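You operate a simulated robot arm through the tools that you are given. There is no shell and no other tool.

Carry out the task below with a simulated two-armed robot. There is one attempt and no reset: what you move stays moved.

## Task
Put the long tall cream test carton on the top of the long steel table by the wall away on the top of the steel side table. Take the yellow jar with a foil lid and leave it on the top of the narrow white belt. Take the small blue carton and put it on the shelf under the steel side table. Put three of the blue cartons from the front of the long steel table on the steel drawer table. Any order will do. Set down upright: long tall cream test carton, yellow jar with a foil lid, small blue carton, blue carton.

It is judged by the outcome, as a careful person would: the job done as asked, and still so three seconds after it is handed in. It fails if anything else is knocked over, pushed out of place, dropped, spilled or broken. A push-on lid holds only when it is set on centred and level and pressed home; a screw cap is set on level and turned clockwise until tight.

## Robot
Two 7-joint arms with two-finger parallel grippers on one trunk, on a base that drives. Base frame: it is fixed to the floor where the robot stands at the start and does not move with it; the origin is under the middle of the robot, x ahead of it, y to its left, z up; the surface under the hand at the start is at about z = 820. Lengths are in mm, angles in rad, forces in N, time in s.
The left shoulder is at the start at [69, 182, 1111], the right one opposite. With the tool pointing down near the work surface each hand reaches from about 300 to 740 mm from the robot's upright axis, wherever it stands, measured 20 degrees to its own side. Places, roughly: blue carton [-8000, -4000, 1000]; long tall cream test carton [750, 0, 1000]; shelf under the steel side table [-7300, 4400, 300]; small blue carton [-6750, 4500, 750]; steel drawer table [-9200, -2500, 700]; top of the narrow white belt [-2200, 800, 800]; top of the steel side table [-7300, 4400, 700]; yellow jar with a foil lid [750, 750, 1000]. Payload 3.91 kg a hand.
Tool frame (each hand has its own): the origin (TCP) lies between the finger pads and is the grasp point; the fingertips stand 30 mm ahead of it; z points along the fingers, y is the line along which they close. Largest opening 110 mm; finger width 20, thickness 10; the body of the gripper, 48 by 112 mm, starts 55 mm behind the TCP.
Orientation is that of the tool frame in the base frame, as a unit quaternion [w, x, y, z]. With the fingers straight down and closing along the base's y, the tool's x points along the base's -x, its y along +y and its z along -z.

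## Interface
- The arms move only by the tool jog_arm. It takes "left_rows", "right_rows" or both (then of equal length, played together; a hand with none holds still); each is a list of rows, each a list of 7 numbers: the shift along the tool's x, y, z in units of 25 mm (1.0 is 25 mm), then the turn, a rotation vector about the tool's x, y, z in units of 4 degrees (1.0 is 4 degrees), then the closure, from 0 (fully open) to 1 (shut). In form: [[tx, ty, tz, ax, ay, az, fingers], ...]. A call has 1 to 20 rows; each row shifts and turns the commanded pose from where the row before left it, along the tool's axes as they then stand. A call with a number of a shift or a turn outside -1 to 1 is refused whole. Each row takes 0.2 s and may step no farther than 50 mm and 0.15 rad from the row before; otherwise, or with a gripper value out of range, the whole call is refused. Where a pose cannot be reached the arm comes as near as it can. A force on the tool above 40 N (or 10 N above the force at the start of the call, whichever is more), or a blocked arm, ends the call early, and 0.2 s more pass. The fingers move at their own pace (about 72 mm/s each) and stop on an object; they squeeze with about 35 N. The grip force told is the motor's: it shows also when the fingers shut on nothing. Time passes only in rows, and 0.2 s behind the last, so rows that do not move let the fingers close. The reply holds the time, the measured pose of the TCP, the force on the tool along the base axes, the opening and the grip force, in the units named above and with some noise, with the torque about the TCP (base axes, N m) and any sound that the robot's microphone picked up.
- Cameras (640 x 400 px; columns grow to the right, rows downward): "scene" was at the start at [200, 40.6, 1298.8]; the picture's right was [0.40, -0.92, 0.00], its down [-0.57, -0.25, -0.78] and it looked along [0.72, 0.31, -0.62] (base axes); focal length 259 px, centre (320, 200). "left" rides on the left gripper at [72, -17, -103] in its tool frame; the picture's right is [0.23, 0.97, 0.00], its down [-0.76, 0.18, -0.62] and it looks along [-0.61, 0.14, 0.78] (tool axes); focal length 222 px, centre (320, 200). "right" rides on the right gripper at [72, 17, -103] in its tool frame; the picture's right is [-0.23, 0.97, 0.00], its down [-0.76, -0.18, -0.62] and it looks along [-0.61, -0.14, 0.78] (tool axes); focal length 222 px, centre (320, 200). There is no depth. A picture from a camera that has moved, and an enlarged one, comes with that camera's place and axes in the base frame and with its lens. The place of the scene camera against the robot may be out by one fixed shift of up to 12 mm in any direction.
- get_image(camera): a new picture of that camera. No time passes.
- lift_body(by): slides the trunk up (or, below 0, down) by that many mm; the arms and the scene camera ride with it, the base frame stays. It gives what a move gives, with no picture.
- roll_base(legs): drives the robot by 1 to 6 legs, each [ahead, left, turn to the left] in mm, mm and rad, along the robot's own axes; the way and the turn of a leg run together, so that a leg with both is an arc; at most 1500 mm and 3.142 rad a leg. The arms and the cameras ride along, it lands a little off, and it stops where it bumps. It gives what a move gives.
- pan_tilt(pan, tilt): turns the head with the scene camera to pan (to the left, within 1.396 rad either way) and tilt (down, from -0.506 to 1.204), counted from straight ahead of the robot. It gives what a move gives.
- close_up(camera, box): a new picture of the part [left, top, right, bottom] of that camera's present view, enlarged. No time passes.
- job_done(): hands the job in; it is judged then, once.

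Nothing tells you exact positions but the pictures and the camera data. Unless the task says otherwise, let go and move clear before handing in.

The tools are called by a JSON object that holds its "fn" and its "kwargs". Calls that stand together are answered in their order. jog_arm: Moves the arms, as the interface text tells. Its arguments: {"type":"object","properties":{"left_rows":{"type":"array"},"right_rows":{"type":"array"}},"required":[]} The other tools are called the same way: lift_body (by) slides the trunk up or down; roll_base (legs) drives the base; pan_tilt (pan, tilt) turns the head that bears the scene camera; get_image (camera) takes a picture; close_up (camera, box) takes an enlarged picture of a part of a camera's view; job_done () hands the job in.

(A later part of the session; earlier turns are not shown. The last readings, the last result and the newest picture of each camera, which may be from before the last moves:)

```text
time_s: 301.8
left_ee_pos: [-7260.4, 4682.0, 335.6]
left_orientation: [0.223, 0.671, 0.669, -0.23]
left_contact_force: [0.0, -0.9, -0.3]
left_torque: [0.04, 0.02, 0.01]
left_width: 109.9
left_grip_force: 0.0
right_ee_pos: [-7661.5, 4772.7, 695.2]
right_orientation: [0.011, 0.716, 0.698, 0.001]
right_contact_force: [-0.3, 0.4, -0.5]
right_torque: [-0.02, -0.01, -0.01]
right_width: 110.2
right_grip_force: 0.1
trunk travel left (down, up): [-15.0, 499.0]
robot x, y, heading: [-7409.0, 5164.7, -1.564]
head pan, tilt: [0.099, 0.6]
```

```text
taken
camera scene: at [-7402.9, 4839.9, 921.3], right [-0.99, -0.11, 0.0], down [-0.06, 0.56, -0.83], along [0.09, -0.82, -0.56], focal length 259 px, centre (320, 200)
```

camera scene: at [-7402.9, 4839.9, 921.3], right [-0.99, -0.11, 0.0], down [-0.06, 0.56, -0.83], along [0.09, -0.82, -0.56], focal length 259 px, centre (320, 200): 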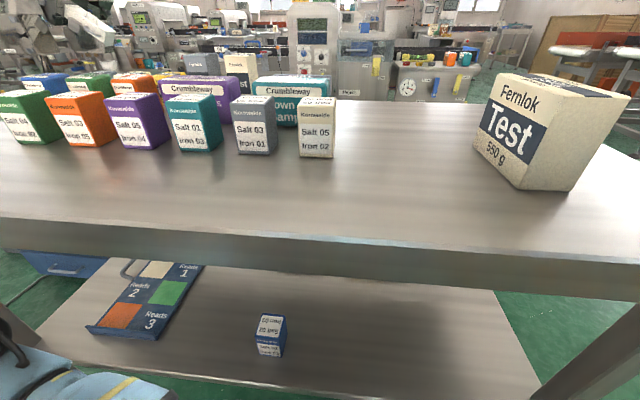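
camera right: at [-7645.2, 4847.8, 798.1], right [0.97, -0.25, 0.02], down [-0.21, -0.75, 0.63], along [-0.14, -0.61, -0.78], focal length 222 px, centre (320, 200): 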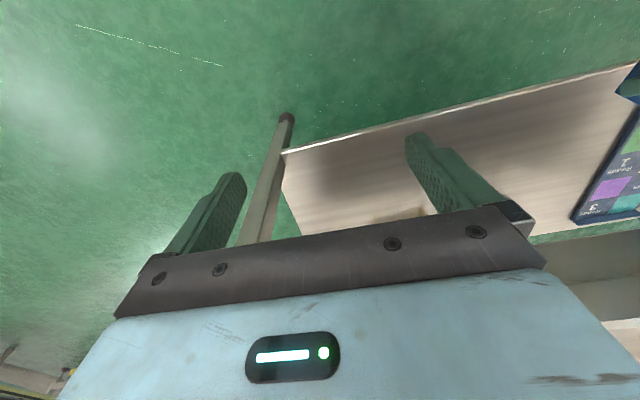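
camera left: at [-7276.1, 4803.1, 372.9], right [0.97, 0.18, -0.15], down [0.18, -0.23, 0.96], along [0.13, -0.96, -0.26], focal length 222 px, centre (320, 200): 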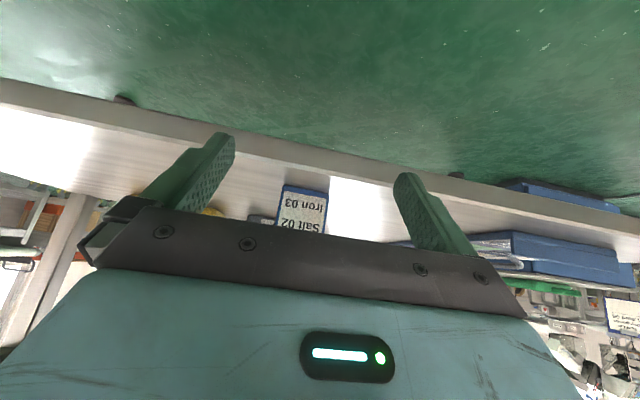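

The small blue carton stands on the shelf. Next come the blue cartons far to the south; I back off, raise the trunk and re-level the left hand.

{"fn": "roll_base", "kwargs": {"legs": [[-200, 0, 0]]}}

{"fn": "jog_arm", "kwargs": {"left_rows": [[0, 0.5, 0, 0, 0.93, 0, 0], [0, 0.5, 0, 0, 0.93, 0, 0], [0, 0.5, 0, 0, 0.93, 0, 0], [0, 0.5, 0, 0, 0.93, 0, 0], [0, 0, 0, 0, 0.93, 0, 0], [0, 0, 0, 0, 0.93, 0, 0], [0, 0, 0, 0, 0.93, 0, 0], [0, 0, 0, 0, 0.93, 0, 0], [0, 0, 0, 0, 0.93, 0, 0], [0, 0, 0, 0, 0.93, 0, 0]]}}

{"fn": "lift_body", "kwargs": {"by": 380}}

{"fn": "get_image", "kwargs": {"camera": "scene"}}

```text
time_s: 303.4
left_ee_pos: [-7260.8, 4879.6, 335.0]
left_orientation: [0.222, 0.67, 0.671, -0.229]
left_contact_force: [-0.6, 0.2, 0.4]
left_torque: [0.02, 0.04, -0.01]
left_width: 110.2
left_grip_force: 0.0
right_ee_pos: [-7661.0, 4968.4, 695.1]
right_orientation: [0.011, 0.715, 0.699, 0.001]
right_contact_force: [-0.6, 1.3, -0.6]
right_torque: [-0.03, -0.02, -0.01]
right_width: 110.0
right_grip_force: 0.0
trunk travel left (down, up): [-15.0, 499.0]
robot x, y, heading: [-7415.0, 5357.0, -1.559]
head pan, tilt: [0.099, 0.6]
```

```text
time_s: 305.6
left_ee_pos: [-7210.8, 4878.0, 333.4]
left_orientation: [-0.004, 0.707, 0.707, -0.003]
left_contact_force: [0.8, 0.3, -0.2]
left_torque: [0.02, -0.03, 0.05]
left_width: 110.1
left_grip_force: 0.1
right_ee_pos: [-7661.1, 4967.8, 694.9]
right_orientation: [0.01, 0.714, 0.7, 0.001]
right_contact_force: [-0.8, -1.3, 0.0]
right_torque: [-0.01, 0.03, 0.03]
right_width: 110.1
right_grip_force: 0.0
trunk travel left (down, up): [-15.0, 499.0]
robot x, y, heading: [-7413.1, 5360.3, -1.56]
head pan, tilt: [0.099, 0.6]
```

```text
time_s: 309.3
left_ee_pos: [-7209.8, 4871.5, 728.4]
left_orientation: [0.009, 0.708, 0.706, -0.014]
left_contact_force: [0.6, -0.1, -0.2]
left_torque: [0.0, -0.02, 0.03]
left_width: 109.7
left_grip_force: 0.1
right_ee_pos: [-7661.1, 4968.6, 1074.4]
right_orientation: [0.009, 0.714, 0.7, 0.002]
right_contact_force: [0.0, -0.8, -0.5]
right_torque: [-0.02, -0.01, 0.0]
right_width: 110.0
right_grip_force: 0.0
trunk travel left (down, up): [-395.0, 119.0]
robot x, y, heading: [-7411.0, 5361.2, -1.56]
head pan, tilt: [0.099, 0.6]
```

```text
taken
camera scene: at [-7404.9, 5163.8, 1327.1], right [-0.99, -0.11, 0.0], down [-0.06, 0.56, -0.83], along [0.09, -0.82, -0.56], focal length 259 px, centre (320, 200)
```

scene: 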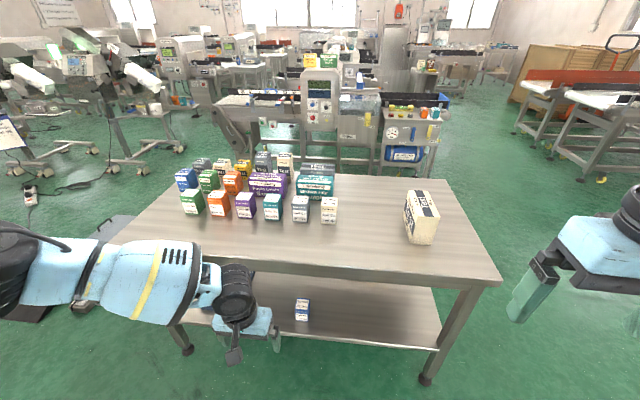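

{"fn": "jog_arm", "kwargs": {"left_rows": [[0, 0, -1, 0, 0, 0, 0], [0, 0, -1, 0, 0, 0, 0], [0, 0, -1, 0, 0, 0, 0], [0, 0, -1, 0, 0, 0, 0], [0, 0, -1, 0, 0, 0, 0], [0, 0, -1, 0, 0, 0, 0], [0, 0, -1, 0, 0, 0, 0], [0, 0, -1, 0, 0, 0, 0], [0, 0, -1, 0, 0, 0, 0], [0, 0, -1, 0, 0, 0, 0], [0, 0, -1, 0, 0, 0, 0], [0, 0, -1, 0, 0, 0, 0], [0, 0, -1, 0, 0, 0, 0]]}}

{"fn": "lift_body", "kwargs": {"by": 100}}

{"fn": "pan_tilt", "kwargs": {"pan": -0.4, "tilt": 0.3}}

{"fn": "get_image", "kwargs": {"camera": "scene"}}

{"fn": "pan_tilt", "kwargs": {"pan": 0.0, "tilt": 0.15}}

{"fn": "get_image", "kwargs": {"camera": "scene"}}

```text
time_s: 312.1
left_ee_pos: [-7207.6, 4880.5, 1053.9]
left_orientation: [0.008, 0.707, 0.707, -0.014]
left_contact_force: [-0.6, 1.0, -0.5]
left_torque: [-0.03, -0.01, 0.0]
left_width: 110.0
left_grip_force: 0.0
right_ee_pos: [-7662.5, 4968.6, 1074.9]
right_orientation: [0.011, 0.715, 0.699, 0.001]
right_contact_force: [0.0, 1.1, -0.8]
right_torque: [0.01, 0.0, 0.0]
right_width: 110.0
right_grip_force: 0.2
trunk travel left (down, up): [-395.0, 119.0]
robot x, y, heading: [-7413.1, 5359.7, -1.554]
head pan, tilt: [0.099, 0.6]
```

```text
time_s: 313.4
left_ee_pos: [-7207.2, 4881.0, 1151.8]
left_orientation: [0.007, 0.707, 0.707, -0.012]
left_contact_force: [0.4, 0.5, 0.1]
left_torque: [-0.01, 0.01, 0.01]
left_width: 109.9
left_grip_force: 0.0
right_ee_pos: [-7661.5, 4967.3, 1172.8]
right_orientation: [0.01, 0.714, 0.7, 0.003]
right_contact_force: [0.7, -0.1, 0.1]
right_torque: [-0.01, 0.01, 0.01]
right_width: 109.9
right_grip_force: 0.0
trunk travel left (down, up): [-495.0, 19.0]
robot x, y, heading: [-7411.7, 5364.3, -1.558]
head pan, tilt: [0.099, 0.6]
```

```text
time_s: 314.3
left_ee_pos: [-7207.6, 4880.0, 1152.8]
left_orientation: [0.008, 0.708, 0.706, -0.015]
left_contact_force: [0.0, 0.2, -0.6]
left_torque: [0.0, 0.05, 0.01]
left_width: 109.7
left_grip_force: 0.1
right_ee_pos: [-7661.2, 4966.8, 1174.3]
right_orientation: [0.011, 0.714, 0.7, 0.001]
right_contact_force: [-0.2, -0.7, -0.1]
right_torque: [0.0, 0.0, 0.02]
right_width: 110.0
right_grip_force: 0.0
trunk travel left (down, up): [-495.0, 19.0]
robot x, y, heading: [-7416.7, 5360.1, -1.557]
head pan, tilt: [-0.4, 0.3]
```

```text
taken
camera scene: at [-7450.9, 5244.5, 1474.9], right [-0.93, 0.38, 0.0], down [0.11, 0.27, -0.96], along [-0.36, -0.88, -0.3], focal length 259 px, centre (320, 200)
```

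scene: 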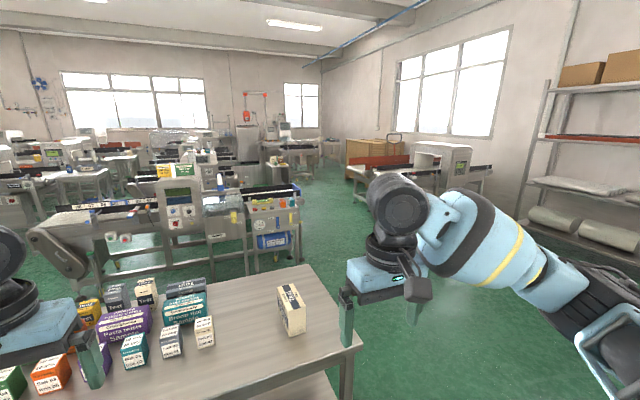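

```text
time_s: 315.2
left_ee_pos: [-7207.6, 4882.3, 1153.8]
left_orientation: [0.008, 0.707, 0.707, -0.015]
left_contact_force: [-1.3, -0.4, -0.5]
left_torque: [-0.01, 0.0, 0.02]
left_width: 110.0
left_grip_force: 0.1
right_ee_pos: [-7660.1, 4968.0, 1175.9]
right_orientation: [0.011, 0.714, 0.7, 0.001]
right_contact_force: [1.0, -0.3, 0.8]
right_torque: [0.02, -0.04, 0.02]
right_width: 109.9
right_grip_force: 0.0
trunk travel left (down, up): [-495.0, 19.0]
robot x, y, heading: [-7414.5, 5365.4, -1.561]
head pan, tilt: [0.0, 0.15]
```

```text
taken
camera scene: at [-7414.7, 5238.3, 1489.0], right [-1.0, -0.01, 0.0], down [0.0, 0.15, -0.99], along [0.01, -0.99, -0.15], focal length 259 px, centre (320, 200)
```

scene: 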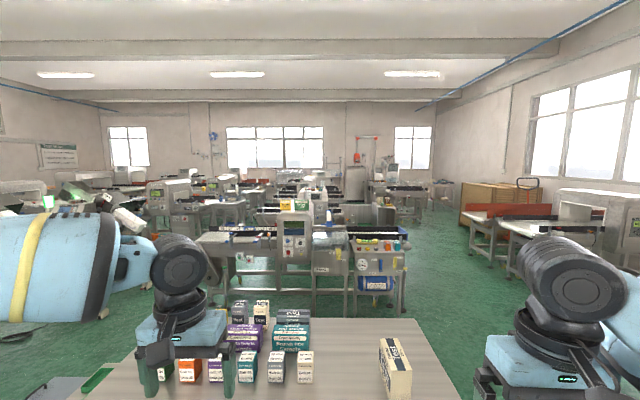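

{"fn": "roll_base", "kwargs": {"legs": [[0, -1050, 0]]}}

{"fn": "pan_tilt", "kwargs": {"pan": 0.0, "tilt": 0.4}}

{"fn": "get_image", "kwargs": {"camera": "scene"}}

```text
time_s: 324.6
left_ee_pos: [-8237.9, 4868.1, 1153.5]
left_orientation: [0.008, 0.706, 0.708, -0.014]
left_contact_force: [-0.3, -0.2, -0.4]
left_torque: [0.0, -0.02, -0.01]
left_width: 110.1
left_grip_force: 0.1
right_ee_pos: [-8691.2, 4954.8, 1174.3]
right_orientation: [0.011, 0.714, 0.7, 0.001]
right_contact_force: [-0.1, -0.1, -0.2]
right_torque: [0.02, 0.0, -0.01]
right_width: 110.2
right_grip_force: 0.1
trunk travel left (down, up): [-495.0, 19.0]
robot x, y, heading: [-8441.5, 5348.3, -1.558]
head pan, tilt: [0.0, 0.15]
```

```text
time_s: 325.3
left_ee_pos: [-8236.7, 4867.7, 1153.3]
left_orientation: [0.008, 0.707, 0.707, -0.015]
left_contact_force: [0.9, 0.5, 0.6]
left_torque: [0.0, 0.0, 0.0]
left_width: 109.8
left_grip_force: 0.1
right_ee_pos: [-8691.3, 4952.7, 1175.6]
right_orientation: [0.011, 0.714, 0.7, 0.001]
right_contact_force: [0.4, 0.2, -0.3]
right_torque: [0.01, -0.04, 0.02]
right_width: 109.9
right_grip_force: 0.0
trunk travel left (down, up): [-495.0, 19.0]
robot x, y, heading: [-8445.0, 5351.6, -1.557]
head pan, tilt: [0.0, 0.4]
```

```text
taken
camera scene: at [-8445.3, 5224.9, 1465.8], right [-1.0, -0.01, 0.0], down [-0.01, 0.39, -0.92], along [0.01, -0.92, -0.39], focal length 259 px, centre (320, 200)
```

scene: 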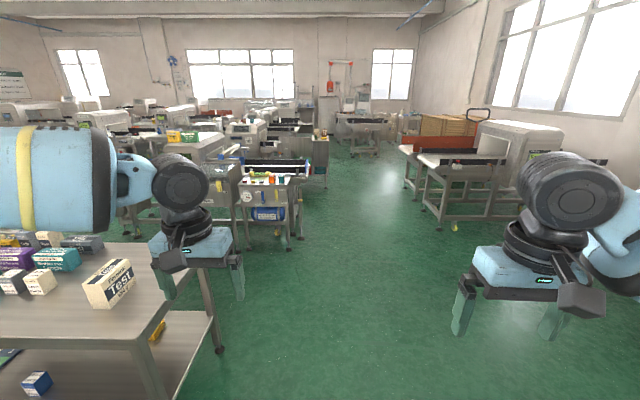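

{"fn": "roll_base", "kwargs": {"legs": [[700, -500, 0], [1400, 0, 0], [700, 0, 0]]}}

{"fn": "get_image", "kwargs": {"camera": "scene"}}

```text
time_s: 340.3
left_ee_pos: [-8722.2, 2057.5, 1154.2]
left_orientation: [0.008, 0.711, 0.703, -0.014]
left_contact_force: [-0.4, -0.7, 0.6]
left_torque: [-0.02, -0.03, 0.01]
left_width: 109.9
left_grip_force: 0.0
right_ee_pos: [-9176.2, 2149.6, 1174.9]
right_orientation: [0.01, 0.719, 0.695, 0.001]
right_contact_force: [0.2, 0.4, -0.5]
right_torque: [-0.04, 0.0, 0.03]
right_width: 110.1
right_grip_force: 0.0
trunk travel left (down, up): [-495.0, 19.0]
robot x, y, heading: [-8924.4, 2539.7, -1.572]
head pan, tilt: [0.0, 0.4]
```

```text
taken
camera scene: at [-8926.3, 2416.5, 1465.8], right [-1.0, 0.0, 0.0], down [0.0, 0.39, -0.92], along [0.0, -0.92, -0.39], focal length 259 px, centre (320, 200)
```

scene: 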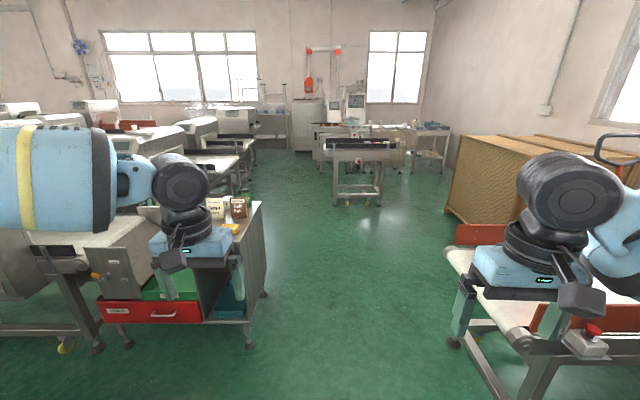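

{"fn": "close_up", "kwargs": {"camera": "scene", "box": [230, 60, 470, 220]}}

{"fn": "roll_base", "kwargs": {"legs": [[1400, 0, 0]]}}

{"fn": "get_image", "kwargs": {"camera": "scene"}}

{"fn": "close_up", "kwargs": {"camera": "scene", "box": [200, 60, 520, 260]}}

```text
2.50 times, centred on (350, 140) of scene
camera zoom: at [-8926.3, 2416.5, 1465.8], right [-1.0, 0.0, 0.0], down [0.0, 0.39, -0.92], along [0.0, -0.92, -0.39], focal length 648 px, centre (245, 350)
```

zoom: 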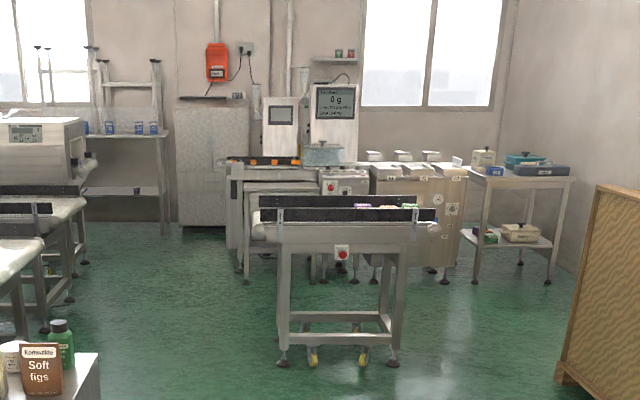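

```text
time_s: 347.1
left_ee_pos: [-8732.7, 687.6, 1153.4]
left_orientation: [0.009, 0.715, 0.699, -0.014]
left_contact_force: [-0.7, 0.4, -0.7]
left_torque: [-0.01, -0.05, 0.01]
left_width: 110.0
left_grip_force: 0.1
right_ee_pos: [-9185.9, 783.8, 1175.6]
right_orientation: [0.011, 0.722, 0.692, 0.001]
right_contact_force: [0.1, -0.5, 0.3]
right_torque: [-0.01, -0.01, 0.0]
right_width: 110.2
right_grip_force: 0.1
trunk travel left (down, up): [-495.0, 19.0]
robot x, y, heading: [-8927.3, 1170.0, -1.582]
head pan, tilt: [0.0, 0.4]
```

```text
taken
camera scene: at [-8933.2, 1047.9, 1465.8], right [-1.0, 0.01, 0.0], down [0.0, 0.39, -0.92], along [-0.01, -0.92, -0.39], focal length 259 px, centre (320, 200)
```

scene: 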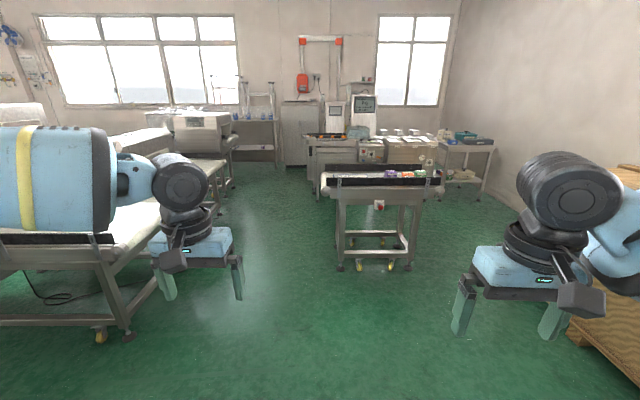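

```text
2.00 times, centred on (360, 160) of scene
camera zoom: at [-8933.2, 1047.9, 1465.8], right [-1.0, 0.01, 0.0], down [0.0, 0.39, -0.92], along [-0.01, -0.92, -0.39], focal length 519 px, centre (240, 280)
```

zoom: 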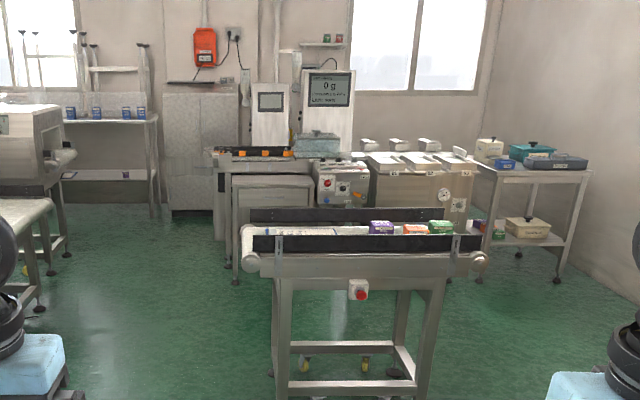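

I see the blue cartons on the long steel table under the far window (≈(−7660, −4000)), and the drawer table at ≈(−9230, −2700) behind a conveyor stand. I thread south between the stand and the machines.

{"fn": "roll_base", "kwargs": {"legs": [[1300, 400, 0]]}}

{"fn": "get_image", "kwargs": {"camera": "scene"}}

{"fn": "close_up", "kwargs": {"camera": "scene", "box": [160, 80, 480, 280]}}

```text
time_s: 353.8
left_ee_pos: [-8349.9, -600.2, 1154.2]
left_orientation: [0.008, 0.716, 0.698, -0.015]
left_contact_force: [-0.6, -0.2, -0.1]
left_torque: [0.02, -0.01, 0.01]
left_width: 110.0
left_grip_force: 0.0
right_ee_pos: [-8801.5, -502.3, 1175.9]
right_orientation: [0.011, 0.723, 0.691, 0.0]
right_contact_force: [0.3, -0.3, 0.0]
right_torque: [-0.01, 0.01, -0.01]
right_width: 109.9
right_grip_force: 0.1
trunk travel left (down, up): [-495.0, 19.0]
robot x, y, heading: [-8545.6, -115.7, -1.585]
head pan, tilt: [0.0, 0.4]
```

```text
taken
camera scene: at [-8547.8, -237.7, 1465.8], right [-1.0, 0.01, 0.0], down [0.0, 0.39, -0.92], along [-0.01, -0.92, -0.39], focal length 259 px, centre (320, 200)
```

scene: 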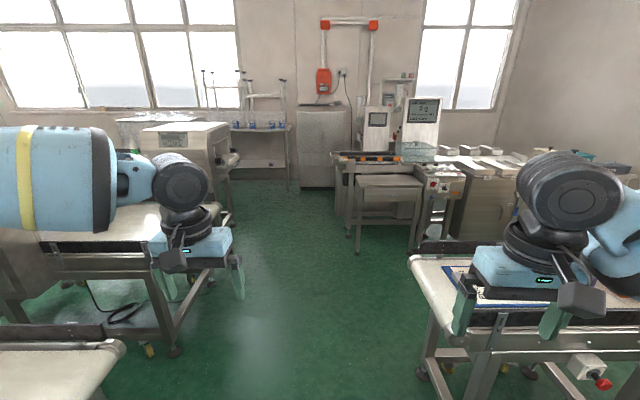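

```text
2.00 times, centred on (320, 180) of scene
camera zoom: at [-8547.8, -237.7, 1465.8], right [-1.0, 0.01, 0.0], down [0.0, 0.39, -0.92], along [-0.01, -0.92, -0.39], focal length 519 px, centre (320, 240)
```

zoom: 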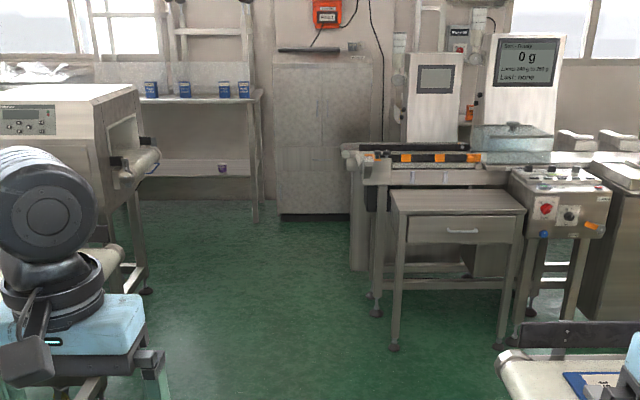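

The drawer table top is free: x −8920…−9500, y −2330…−2690, z ≈ 700. I continue south through the gap toward the long table.

{"fn": "roll_base", "kwargs": {"legs": [[1350, 70, 0], [900, 240, 0]]}}

{"fn": "get_image", "kwargs": {"camera": "scene"}}

{"fn": "close_up", "kwargs": {"camera": "scene", "box": [140, 60, 400, 240]}}

```text
time_s: 365.2
left_ee_pos: [-8082.7, -2890.6, 1153.4]
left_orientation: [0.007, 0.718, 0.696, -0.015]
left_contact_force: [-0.4, 0.2, 1.0]
left_torque: [0.01, 0.0, 0.05]
left_width: 110.0
left_grip_force: 0.1
right_ee_pos: [-8536.0, -2789.3, 1174.6]
right_orientation: [0.011, 0.725, 0.689, 0.001]
right_contact_force: [-0.6, -0.1, -0.9]
right_torque: [0.04, 0.0, 0.03]
right_width: 110.0
right_grip_force: 0.0
trunk travel left (down, up): [-495.0, 19.0]
robot x, y, heading: [-8275.8, -2408.2, -1.59]
head pan, tilt: [0.0, 0.4]
```

```text
taken
camera scene: at [-8280.1, -2526.7, 1465.8], right [-1.0, 0.02, 0.0], down [0.01, 0.39, -0.92], along [-0.02, -0.92, -0.39], focal length 259 px, centre (320, 200)
```

scene: 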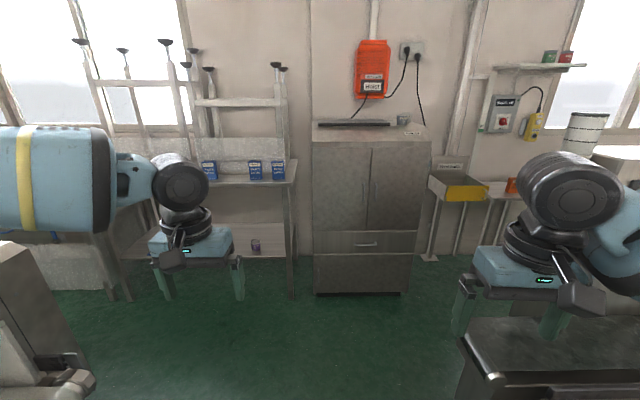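

```text
2.22 times, centred on (270, 150) of scene
camera zoom: at [-8280.1, -2526.7, 1465.8], right [-1.0, 0.02, 0.0], down [0.01, 0.39, -0.92], along [-0.02, -0.92, -0.39], focal length 576 px, centre (431, 311)
```

zoom: 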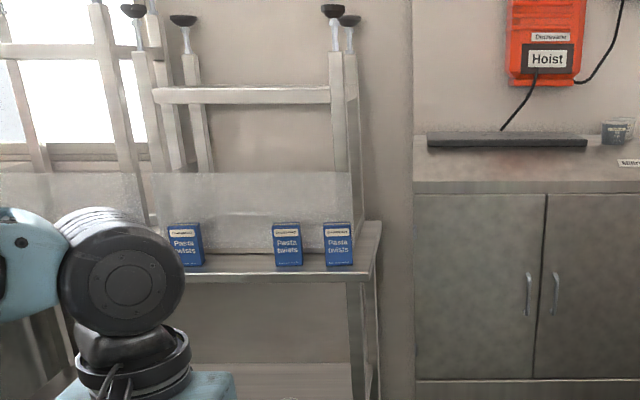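

Three blue "Pasta twists" cartons are visible at x ≈ −8062, −7927, −7658, y ≈ −3980, on a table at z ≈ 985. I drive straight south, then sidestep in front of them.

{"fn": "roll_base", "kwargs": {"legs": [[950, 30, 0.02], [0, 270, 0]]}}

{"fn": "pan_tilt", "kwargs": {"pan": 0.0, "tilt": 0.6}}

{"fn": "get_image", "kwargs": {"camera": "scene"}}

```text
time_s: 372.8
left_ee_pos: [-7774.8, -3833.6, 1154.0]
left_orientation: [0.008, 0.709, 0.705, -0.014]
left_contact_force: [0.8, 0.2, 0.1]
left_torque: [0.0, 0.02, 0.02]
left_width: 109.9
left_grip_force: 0.1
right_ee_pos: [-8228.0, -3744.0, 1175.7]
right_orientation: [0.012, 0.716, 0.698, 0.001]
right_contact_force: [1.1, -0.8, 0.5]
right_torque: [-0.03, 0.01, 0.0]
right_width: 109.9
right_grip_force: 0.1
trunk travel left (down, up): [-495.0, 19.0]
robot x, y, heading: [-7976.0, -3352.4, -1.566]
head pan, tilt: [0.0, 0.4]
```

```text
time_s: 373.5
left_ee_pos: [-7773.8, -3832.0, 1154.4]
left_orientation: [0.008, 0.709, 0.705, -0.014]
left_contact_force: [-1.1, -0.1, -0.1]
left_torque: [0.01, 0.02, 0.0]
left_width: 110.0
left_grip_force: 0.0
right_ee_pos: [-8228.0, -3745.0, 1175.6]
right_orientation: [0.011, 0.716, 0.698, 0.001]
right_contact_force: [0.1, -0.1, 0.4]
right_torque: [0.03, 0.02, 0.0]
right_width: 110.0
right_grip_force: 0.1
trunk travel left (down, up): [-495.0, 19.0]
robot x, y, heading: [-7976.5, -3354.2, -1.564]
head pan, tilt: [0.0, 0.6]
```

```text
taken
camera scene: at [-7979.5, -3470.7, 1447.6], right [-1.0, -0.01, 0.0], down [0.0, 0.56, -0.83], along [0.01, -0.83, -0.56], focal length 259 px, centre (320, 200)
```

scene: 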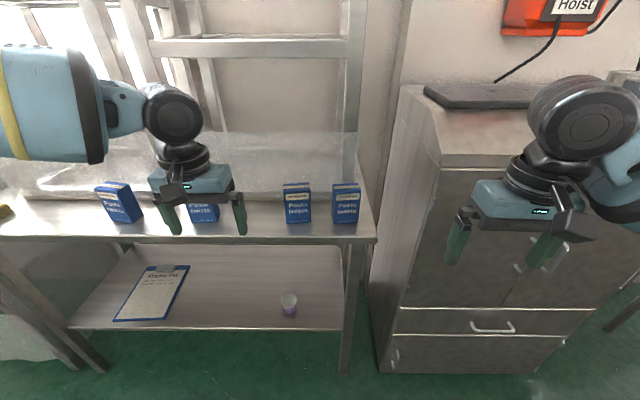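

{"fn": "close_up", "kwargs": {"camera": "scene", "box": [260, 160, 390, 250]}}

{"fn": "close_up", "kwargs": {"camera": "scene", "box": [80, 150, 300, 260]}}

{"fn": "get_image", "kwargs": {"camera": "right"}}

{"fn": "get_image", "kwargs": {"camera": "left"}}

```text
4.44 times, centred on (325, 205) of scene
camera zoom: at [-7979.5, -3470.7, 1447.6], right [-1.0, -0.01, 0.0], down [0.0, 0.56, -0.83], along [0.01, -0.83, -0.56], focal length 1153 px, centre (298, 178)
```

zoom: 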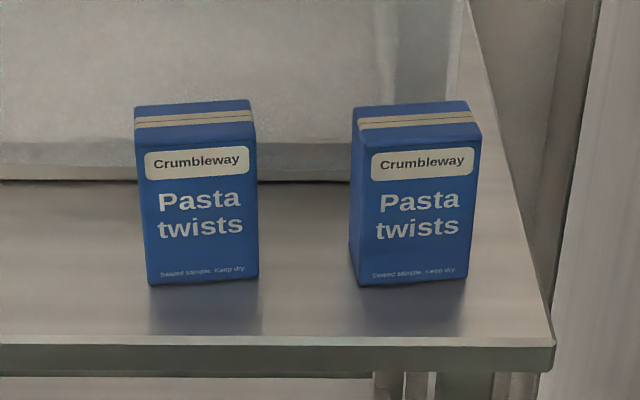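

```text
2.91 times, centred on (190, 205) of scene
camera zoom: at [-7979.5, -3470.7, 1447.6], right [-1.0, -0.01, 0.0], down [0.0, 0.56, -0.83], along [0.01, -0.83, -0.56], focal length 755 px, centre (698, 186)
```

zoom: 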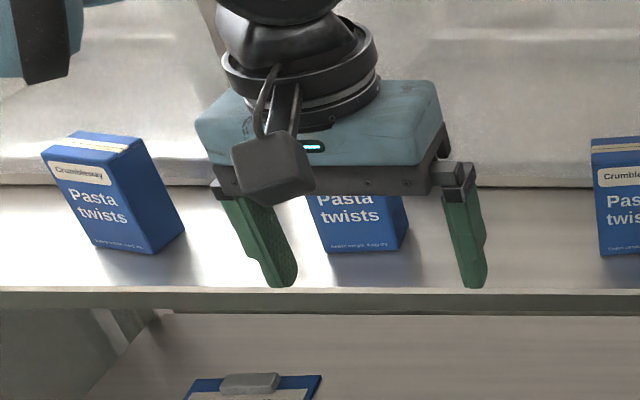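

```text
taken
camera right: at [-8211.1, -3669.6, 1278.3], right [0.97, -0.25, 0.02], down [-0.21, -0.75, 0.63], along [-0.14, -0.61, -0.78], focal length 222 px, centre (320, 200)
```

right: 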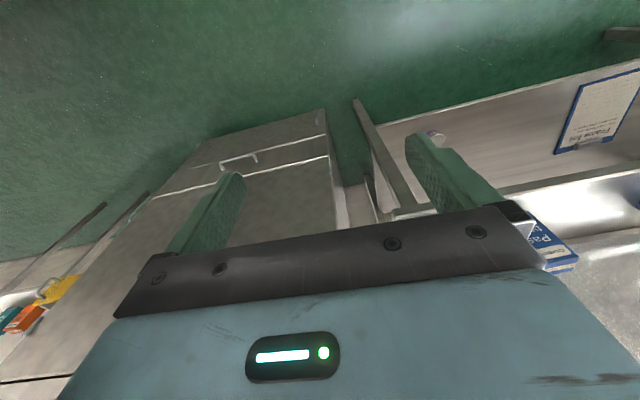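

```text
taken
camera left: at [-7788.4, -3757.2, 1254.0], right [0.97, 0.22, -0.02], down [0.18, -0.74, 0.65], along [0.13, -0.63, -0.76], focal length 222 px, centre (320, 200)
```

left: 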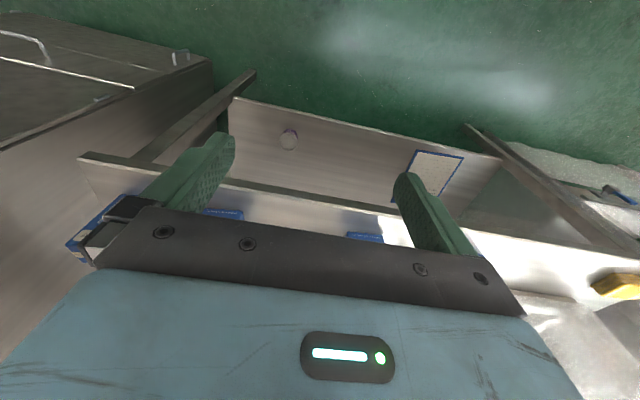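

The cartons are about 73 × 40 × 113 mm (x × y × z) on the table at z ≈ 957, front faces at y ≈ −4064. I move 150 mm closer and position the right hand over the rightmost one.

{"fn": "roll_base", "kwargs": {"legs": [[150, 0, 0]]}}

{"fn": "jog_arm", "kwargs": {"right_rows": [[-0.6, 0.85, 0, 0, 0, 0, 0], [-0.6, 0.85, 0, 0, 0, 0, 0], [-0.6, 0.85, 0, 0, 0, 0, 0], [-0.6, 0.85, 0, 0, 0, 0, 0], [-0.6, 0.85, 0, 0, 0, 0, 0], [-0.6, 0.85, 0, 0, 0, 0, 0], [-0.6, 0.85, 0, 0, 0, 0, 0]]}}

{"fn": "get_image", "kwargs": {"camera": "right"}}

{"fn": "get_image", "kwargs": {"camera": "scene"}}

```text
time_s: 374.9
left_ee_pos: [-7772.9, -3981.3, 1154.0]
left_orientation: [0.008, 0.709, 0.705, -0.015]
left_contact_force: [-0.8, 0.3, -0.7]
left_torque: [0.02, -0.02, 0.03]
left_width: 110.0
left_grip_force: 0.1
right_ee_pos: [-8227.1, -3894.2, 1175.4]
right_orientation: [0.011, 0.716, 0.698, 0.001]
right_contact_force: [-0.2, 0.7, 0.8]
right_torque: [-0.01, -0.02, 0.02]
right_width: 110.2
right_grip_force: 0.1
trunk travel left (down, up): [-495.0, 19.0]
robot x, y, heading: [-7975.4, -3501.7, -1.566]
head pan, tilt: [0.0, 0.6]
```

```text
time_s: 376.5
left_ee_pos: [-7771.6, -3982.6, 1152.9]
left_orientation: [0.008, 0.709, 0.705, -0.014]
left_contact_force: [0.2, -0.4, 0.2]
left_torque: [0.02, -0.01, 0.04]
left_width: 110.0
left_grip_force: 0.1
right_ee_pos: [-8079.4, -4002.6, 1179.1]
right_orientation: [0.011, 0.715, 0.699, 0.001]
right_contact_force: [-0.5, 0.4, 0.5]
right_torque: [0.0, 0.0, 0.02]
right_width: 110.0
right_grip_force: 0.0
trunk travel left (down, up): [-495.0, 19.0]
robot x, y, heading: [-7975.2, -3501.2, -1.561]
head pan, tilt: [0.0, 0.6]
```

```text
taken
camera right: at [-8063.4, -3928.1, 1282.3], right [0.97, -0.25, 0.02], down [-0.21, -0.75, 0.63], along [-0.14, -0.61, -0.78], focal length 222 px, centre (320, 200)
```

right: 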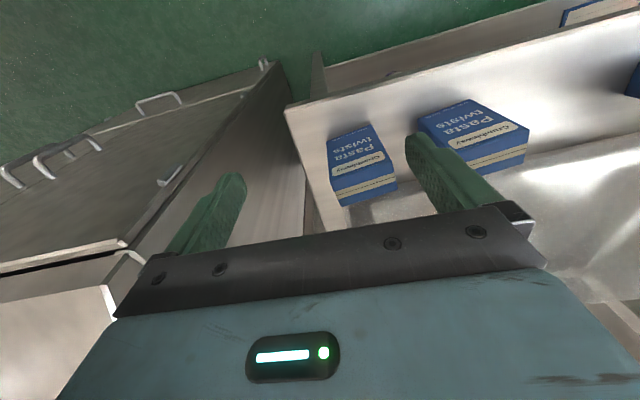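

```text
taken
camera scene: at [-7977.2, -3620.9, 1447.4], right [-1.0, -0.01, 0.0], down [-0.01, 0.57, -0.82], along [0.01, -0.82, -0.57], focal length 259 px, centre (320, 200)
```

scene: 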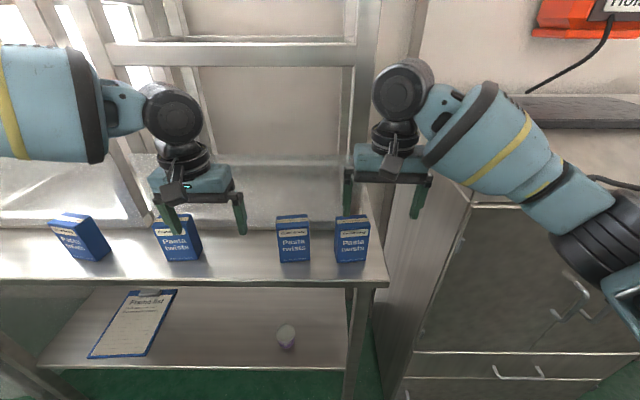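

{"fn": "jog_arm", "kwargs": {"right_rows": [[-0.72, 0.29, 0.2, 0.245, 0.2, 0, 0], [-0.72, 0.29, 0.3, 0, 0, 0, 0], [-0.72, 0.29, 0.3, 0, 0, 0, 0], [-0.72, 0.29, 0.4, 0, 0, 0, 0], [0, 0, 0, 0, 0, 0, 0]]}}

{"fn": "get_image", "kwargs": {"camera": "right"}}

{"fn": "close_up", "kwargs": {"camera": "right", "box": [240, 60, 480, 230]}}

{"fn": "get_image", "kwargs": {"camera": "scene"}}

```text
time_s: 377.7
left_ee_pos: [-7773.7, -3981.5, 1154.4]
left_orientation: [0.008, 0.709, 0.705, -0.014]
left_contact_force: [0.4, -0.2, 0.4]
left_torque: [0.0, -0.02, -0.01]
left_width: 110.3
left_grip_force: 0.0
right_ee_pos: [-8053.3, -4076.1, 1149.0]
right_orientation: [0.001, 0.715, 0.699, 0.001]
right_contact_force: [0.0, 0.8, -0.5]
right_torque: [-0.03, 0.04, 0.03]
right_width: 110.2
right_grip_force: 0.0
trunk travel left (down, up): [-495.0, 19.0]
robot x, y, heading: [-7976.4, -3502.1, -1.564]
head pan, tilt: [0.0, 0.6]
```

```text
taken
camera right: at [-8034.4, -4002.4, 1253.6], right [0.97, -0.25, 0.0], down [-0.2, -0.76, 0.62], along [-0.16, -0.6, -0.78], focal length 222 px, centre (320, 200)
```

right: 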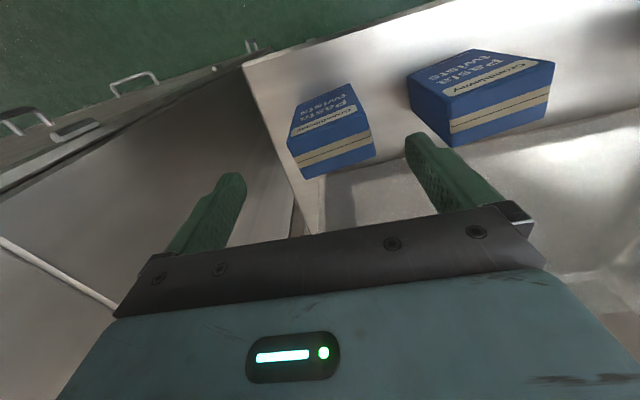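

```text
2.35 times, centred on (360, 145) of right
camera zoom: at [-8034.4, -4002.4, 1253.6], right [0.97, -0.25, 0.0], down [-0.2, -0.76, 0.62], along [-0.16, -0.6, -0.78], focal length 523 px, centre (226, 329)
```

zoom: 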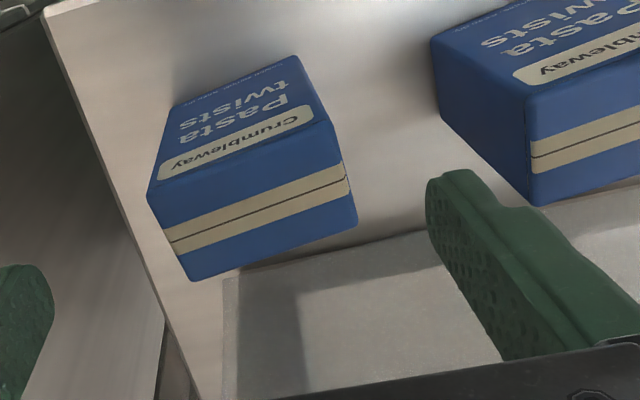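

```text
taken
camera scene: at [-7978.8, -3620.1, 1447.6], right [-1.0, -0.01, 0.0], down [0.0, 0.56, -0.83], along [0.01, -0.83, -0.56], focal length 259 px, centre (320, 200)
```

scene: 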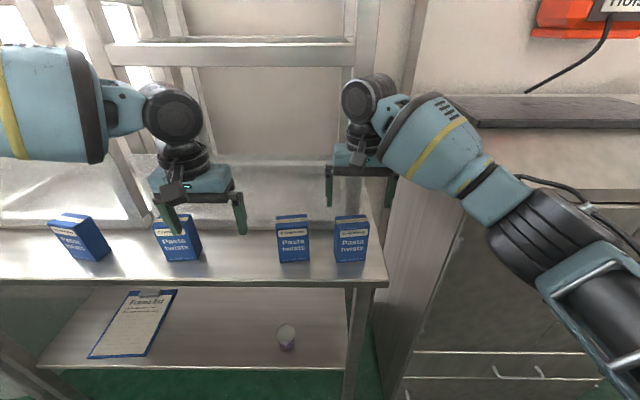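

Carton A's top, seen from the wrist: centre ≈ (−8046, −4094), turned about 7° to the left. I align the right hand with it and go down.

{"fn": "jog_arm", "kwargs": {"right_rows": [[-0.36, 0.155, 0, 0, 0, -0.73, 0], [-0.36, 0.155, 0, 0, 0, -0.73, 0], [0, 0, 0, 0, 0, -0.73, 0], [0, 0, 0.8, 0, 0, 0, 0], [0, 0, 0.8, 0, 0, 0, 0]]}}

{"fn": "get_image", "kwargs": {"camera": "right"}}

{"fn": "close_up", "kwargs": {"camera": "scene", "box": [260, 80, 440, 280]}}

```text
time_s: 378.9
left_ee_pos: [-7772.5, -3982.8, 1154.2]
left_orientation: [0.008, 0.709, 0.705, -0.014]
left_contact_force: [0.7, 0.2, -1.0]
left_torque: [0.02, 0.0, -0.03]
left_width: 110.1
left_grip_force: 0.0
right_ee_pos: [-8046.2, -4093.5, 1108.1]
right_orientation: [-0.001, 0.661, 0.75, 0.0]
right_contact_force: [-0.1, -0.6, 0.1]
right_torque: [-0.03, 0.0, 0.0]
right_width: 110.1
right_grip_force: 0.1
trunk travel left (down, up): [-495.0, 19.0]
robot x, y, heading: [-7974.5, -3502.4, -1.555]
head pan, tilt: [0.0, 0.6]
```

```text
taken
camera right: at [-8038.4, -4019.1, 1211.9], right [0.99, -0.1, 0.0], down [-0.08, -0.78, 0.62], along [-0.06, -0.62, -0.78], focal length 222 px, centre (320, 200)
```

right: 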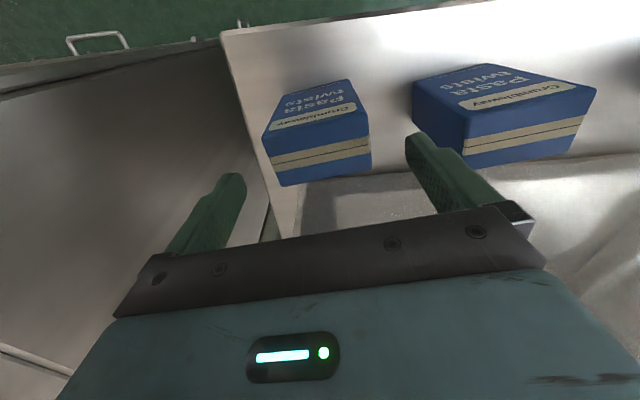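

```text
2.00 times, centred on (350, 180) of scene
camera zoom: at [-7978.2, -3620.7, 1447.4], right [-1.0, -0.01, 0.0], down [0.0, 0.57, -0.82], along [0.01, -0.82, -0.57], focal length 519 px, centre (260, 240)
```

zoom: 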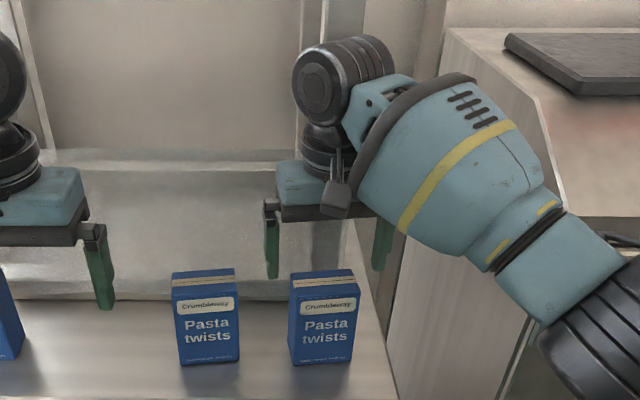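

Well aligned. I descend around carton A and close.

{"fn": "jog_arm", "kwargs": {"right_rows": [[0, 0, 0.8, 0, 0, 0, 0], [0, 0, 0.8, 0, 0, 0, 0], [0, 0, 0.8, 0, 0, 0, 0], [0, 0, 0.7, 0, 0, 0, 0], [0, 0, 0, 0, 0, 0, 0.2], [0, 0, 0, 0, 0, 0, 0.3], [0, 0, 0, 0, 0, 0, 1], [0, 0, 0, 0, 0, 0, 1], [0, 0, 0, 0, 0, 0, 1], [0, 0, 0, 0, 0, 0, 1]]}}

{"fn": "get_image", "kwargs": {"camera": "right"}}

{"fn": "close_up", "kwargs": {"camera": "scene", "box": [260, 80, 440, 280]}}

```text
time_s: 381.1
left_ee_pos: [-7772.2, -3983.6, 1153.6]
left_orientation: [0.008, 0.708, 0.706, -0.014]
left_contact_force: [-0.3, -0.5, -0.9]
left_torque: [0.0, 0.03, 0.03]
left_width: 110.0
left_grip_force: 0.0
right_ee_pos: [-8045.6, -4095.2, 1031.6]
right_orientation: [0.0, 0.661, 0.75, 0.0]
right_contact_force: [-0.1, 0.1, 0.1]
right_torque: [0.02, -0.09, 0.03]
right_width: 74.8
right_grip_force: 34.8
trunk travel left (down, up): [-495.0, 19.0]
robot x, y, heading: [-7977.3, -3502.2, -1.564]
head pan, tilt: [0.0, 0.6]
```

```text
taken
camera right: at [-8039.4, -4019.2, 1136.5], right [0.99, -0.1, 0.0], down [-0.08, -0.78, 0.62], along [-0.06, -0.62, -0.78], focal length 222 px, centre (320, 200)
```

right: 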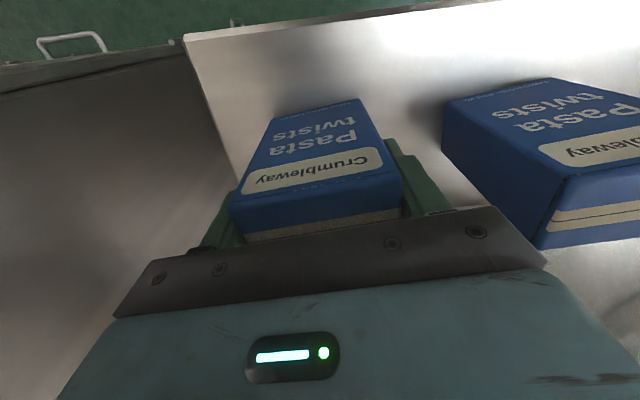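

```text
2.00 times, centred on (350, 180) of scene
camera zoom: at [-7978.2, -3620.4, 1447.5], right [-1.0, -0.01, 0.0], down [0.0, 0.56, -0.83], along [0.01, -0.83, -0.56], focal length 519 px, centre (260, 240)
```

zoom: 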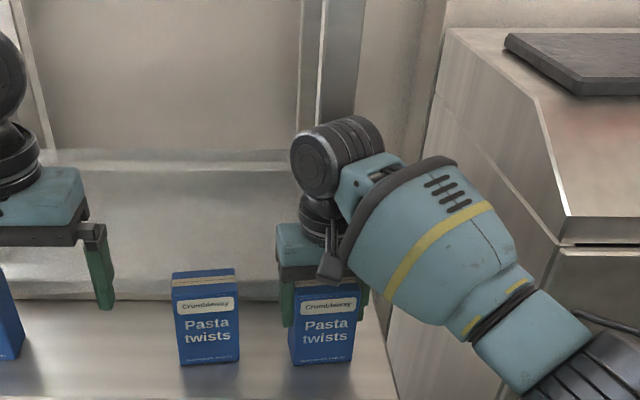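

{"fn": "jog_arm", "kwargs": {"right_rows": [[0, 0, -0.15, 0, 0, 0, 1], [0, 0, -0.3, 0, 0, 0, 1], [0, 0, -0.5, 0, 0, 0, 1], [0, 0, -0.6, 0, 0, 0, 1], [0, 0, -0.8, 0, 0, 0, 1], [0, 0, -0.8, 0, 0, 0, 1], [0, 0, -0.8, 0, 0, 0, 1], [0, 0, -0.8, 0, 0, 0, 1]]}}

{"fn": "get_image", "kwargs": {"camera": "right"}}

{"fn": "get_image", "kwargs": {"camera": "scene"}}

```text
time_s: 382.9
left_ee_pos: [-7772.6, -3983.2, 1152.9]
left_orientation: [0.008, 0.709, 0.705, -0.014]
left_contact_force: [0.1, 0.6, 0.3]
left_torque: [0.01, -0.01, 0.02]
left_width: 110.2
left_grip_force: 0.0
right_ee_pos: [-8048.0, -4092.1, 1153.0]
right_orientation: [0.001, 0.66, 0.751, -0.001]
right_contact_force: [-0.1, 0.5, -1.4]
right_torque: [0.05, 0.03, -0.02]
right_width: 74.6
right_grip_force: 35.0
trunk travel left (down, up): [-495.0, 19.0]
robot x, y, heading: [-7976.4, -3502.7, -1.563]
head pan, tilt: [0.0, 0.6]
```

```text
taken
camera right: at [-8040.4, -4017.3, 1256.3], right [0.99, -0.1, 0.0], down [-0.08, -0.78, 0.62], along [-0.06, -0.62, -0.78], focal length 222 px, centre (320, 200)
```

right: 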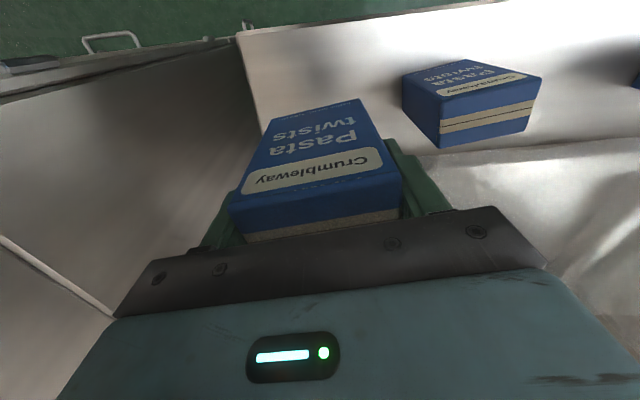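

```text
taken
camera scene: at [-7978.1, -3620.1, 1447.6], right [-1.0, -0.01, 0.0], down [0.0, 0.56, -0.83], along [0.01, -0.83, -0.56], focal length 259 px, centre (320, 200)
```

scene: 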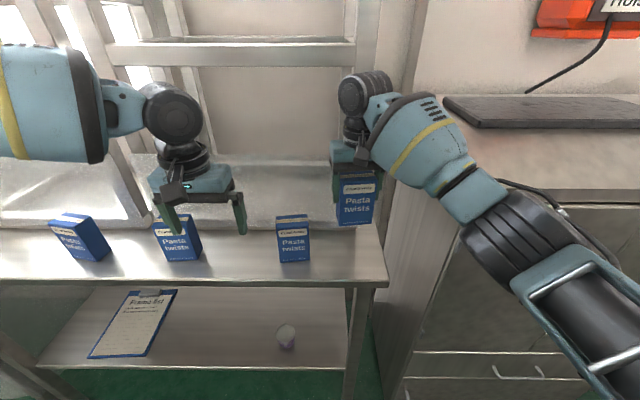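

Carton A is held securely. I draw the right hand back and bring the left hand over carton B.

{"fn": "jog_arm", "kwargs": {"left_rows": [[0, 0, 0, -0.12, 0.45, 0, 0], [0, 0, 0, 0, 0, 0, 0], [-0.58, -0.85, 0, 0, 0, 0, 0], [-0.58, -0.85, 0, 0, 0, 0, 0], [-0.58, -0.85, 0, 0, 0, 0, 0], [-0.58, -0.85, 0, 0, 0, 0, 0], [-0.58, -0.85, 0, 0, 0, 0, 0], [-0.58, -0.85, 0, 0, 0, 0, 0]], "right_rows": [[0.85, -0.4, 0, 0, 0, 0, 1], [0.85, -0.4, 0, 0, 0, 0, 1], [0.85, -0.4, 0, 0, 0, 0, 1], [0.85, -0.4, 0, 0, 0, 0, 1], [0.85, -0.4, 0, 0, 0, 0, 1], [0.85, -0.4, 0, 0, 0, 0, 1], [0, 0, 0, 0, 0, 0, 1], [0, 0, 0, 0, 0, 0, 1]]}}

{"fn": "get_image", "kwargs": {"camera": "left"}}

{"fn": "get_image", "kwargs": {"camera": "scene"}}

```text
time_s: 384.7
left_ee_pos: [-7801.3, -4000.5, 1152.3]
left_orientation: [0.0, 0.709, 0.705, -0.002]
left_contact_force: [-0.3, -0.3, 0.8]
left_torque: [0.0, 0.02, -0.02]
left_width: 110.1
left_grip_force: 0.0
left hand out of reach, approached as far as the arm can: row 4, 5, 6, 7, 8
right_ee_pos: [-8120.7, -3973.8, 1149.5]
right_orientation: [0.001, 0.661, 0.751, 0.001]
right_contact_force: [0.2, -0.7, -1.5]
right_torque: [0.02, -0.01, 0.01]
right_width: 74.7
right_grip_force: 35.4
trunk travel left (down, up): [-495.0, 19.0]
robot x, y, heading: [-7977.7, -3502.8, -1.559]
head pan, tilt: [0.0, 0.6]
```

```text
taken
camera left: at [-7816.5, -3927.5, 1255.0], right [0.97, 0.22, 0.0], down [0.17, -0.76, 0.62], along [0.14, -0.61, -0.78], focal length 222 px, centre (320, 200)
```

left: 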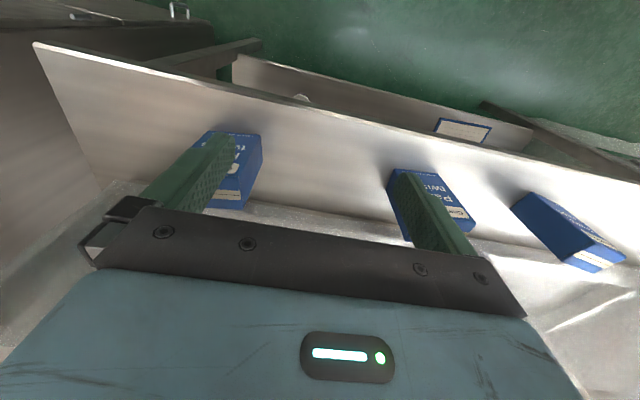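

```text
taken
camera scene: at [-7978.5, -3620.4, 1447.5], right [-1.0, -0.01, 0.0], down [0.0, 0.56, -0.83], along [0.01, -0.83, -0.56], focal length 259 px, centre (320, 200)
```

scene: 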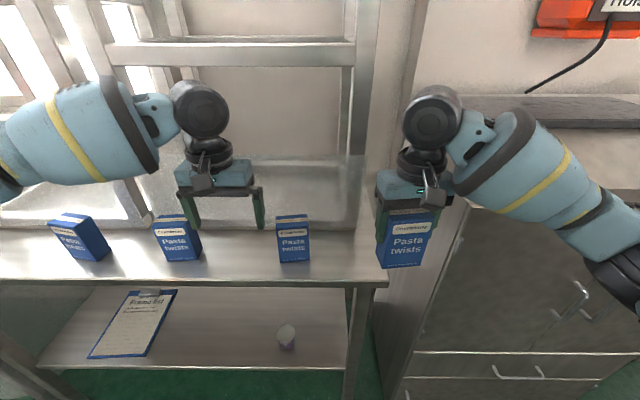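

B is too far inward for the left arm from here. I shift the base 125 mm to the right.

{"fn": "roll_base", "kwargs": {"legs": [[0, -125, 0]]}}

{"fn": "get_image", "kwargs": {"camera": "left"}}

```text
time_s: 386.4
left_ee_pos: [-7924.9, -4000.2, 1152.8]
left_orientation: [0.0, 0.709, 0.705, -0.002]
left_contact_force: [-0.3, 0.0, -0.5]
left_torque: [0.04, -0.01, 0.01]
left_width: 110.0
left_grip_force: 0.0
right_ee_pos: [-8244.1, -3975.0, 1150.1]
right_orientation: [0.0, 0.66, 0.751, 0.0]
right_contact_force: [-0.2, -0.8, -1.9]
right_torque: [-0.02, 0.01, -0.01]
right_width: 74.9
right_grip_force: 35.0
trunk travel left (down, up): [-495.0, 19.0]
robot x, y, heading: [-8102.1, -3499.0, -1.564]
head pan, tilt: [0.0, 0.6]
```

```text
taken
camera left: at [-7941.2, -3928.8, 1254.9], right [0.97, 0.22, 0.0], down [0.18, -0.76, 0.62], along [0.14, -0.61, -0.78], focal length 222 px, centre (320, 200)
```

left: 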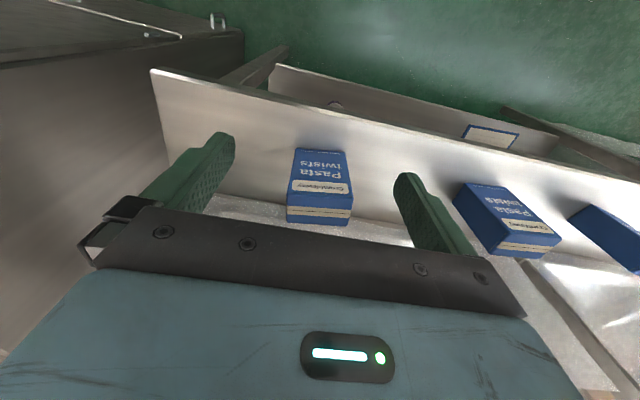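

{"fn": "close_up", "kwargs": {"camera": "left", "box": [260, 130, 380, 240]}}

```text
3.64 times, centred on (320, 185) of left
camera zoom: at [-7941.2, -3928.8, 1254.9], right [0.97, 0.22, 0.0], down [0.18, -0.76, 0.62], along [0.14, -0.61, -0.78], focal length 808 px, centre (320, 254)
```

zoom: 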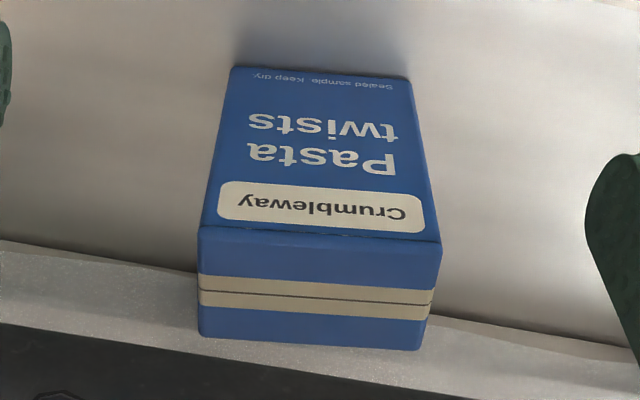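

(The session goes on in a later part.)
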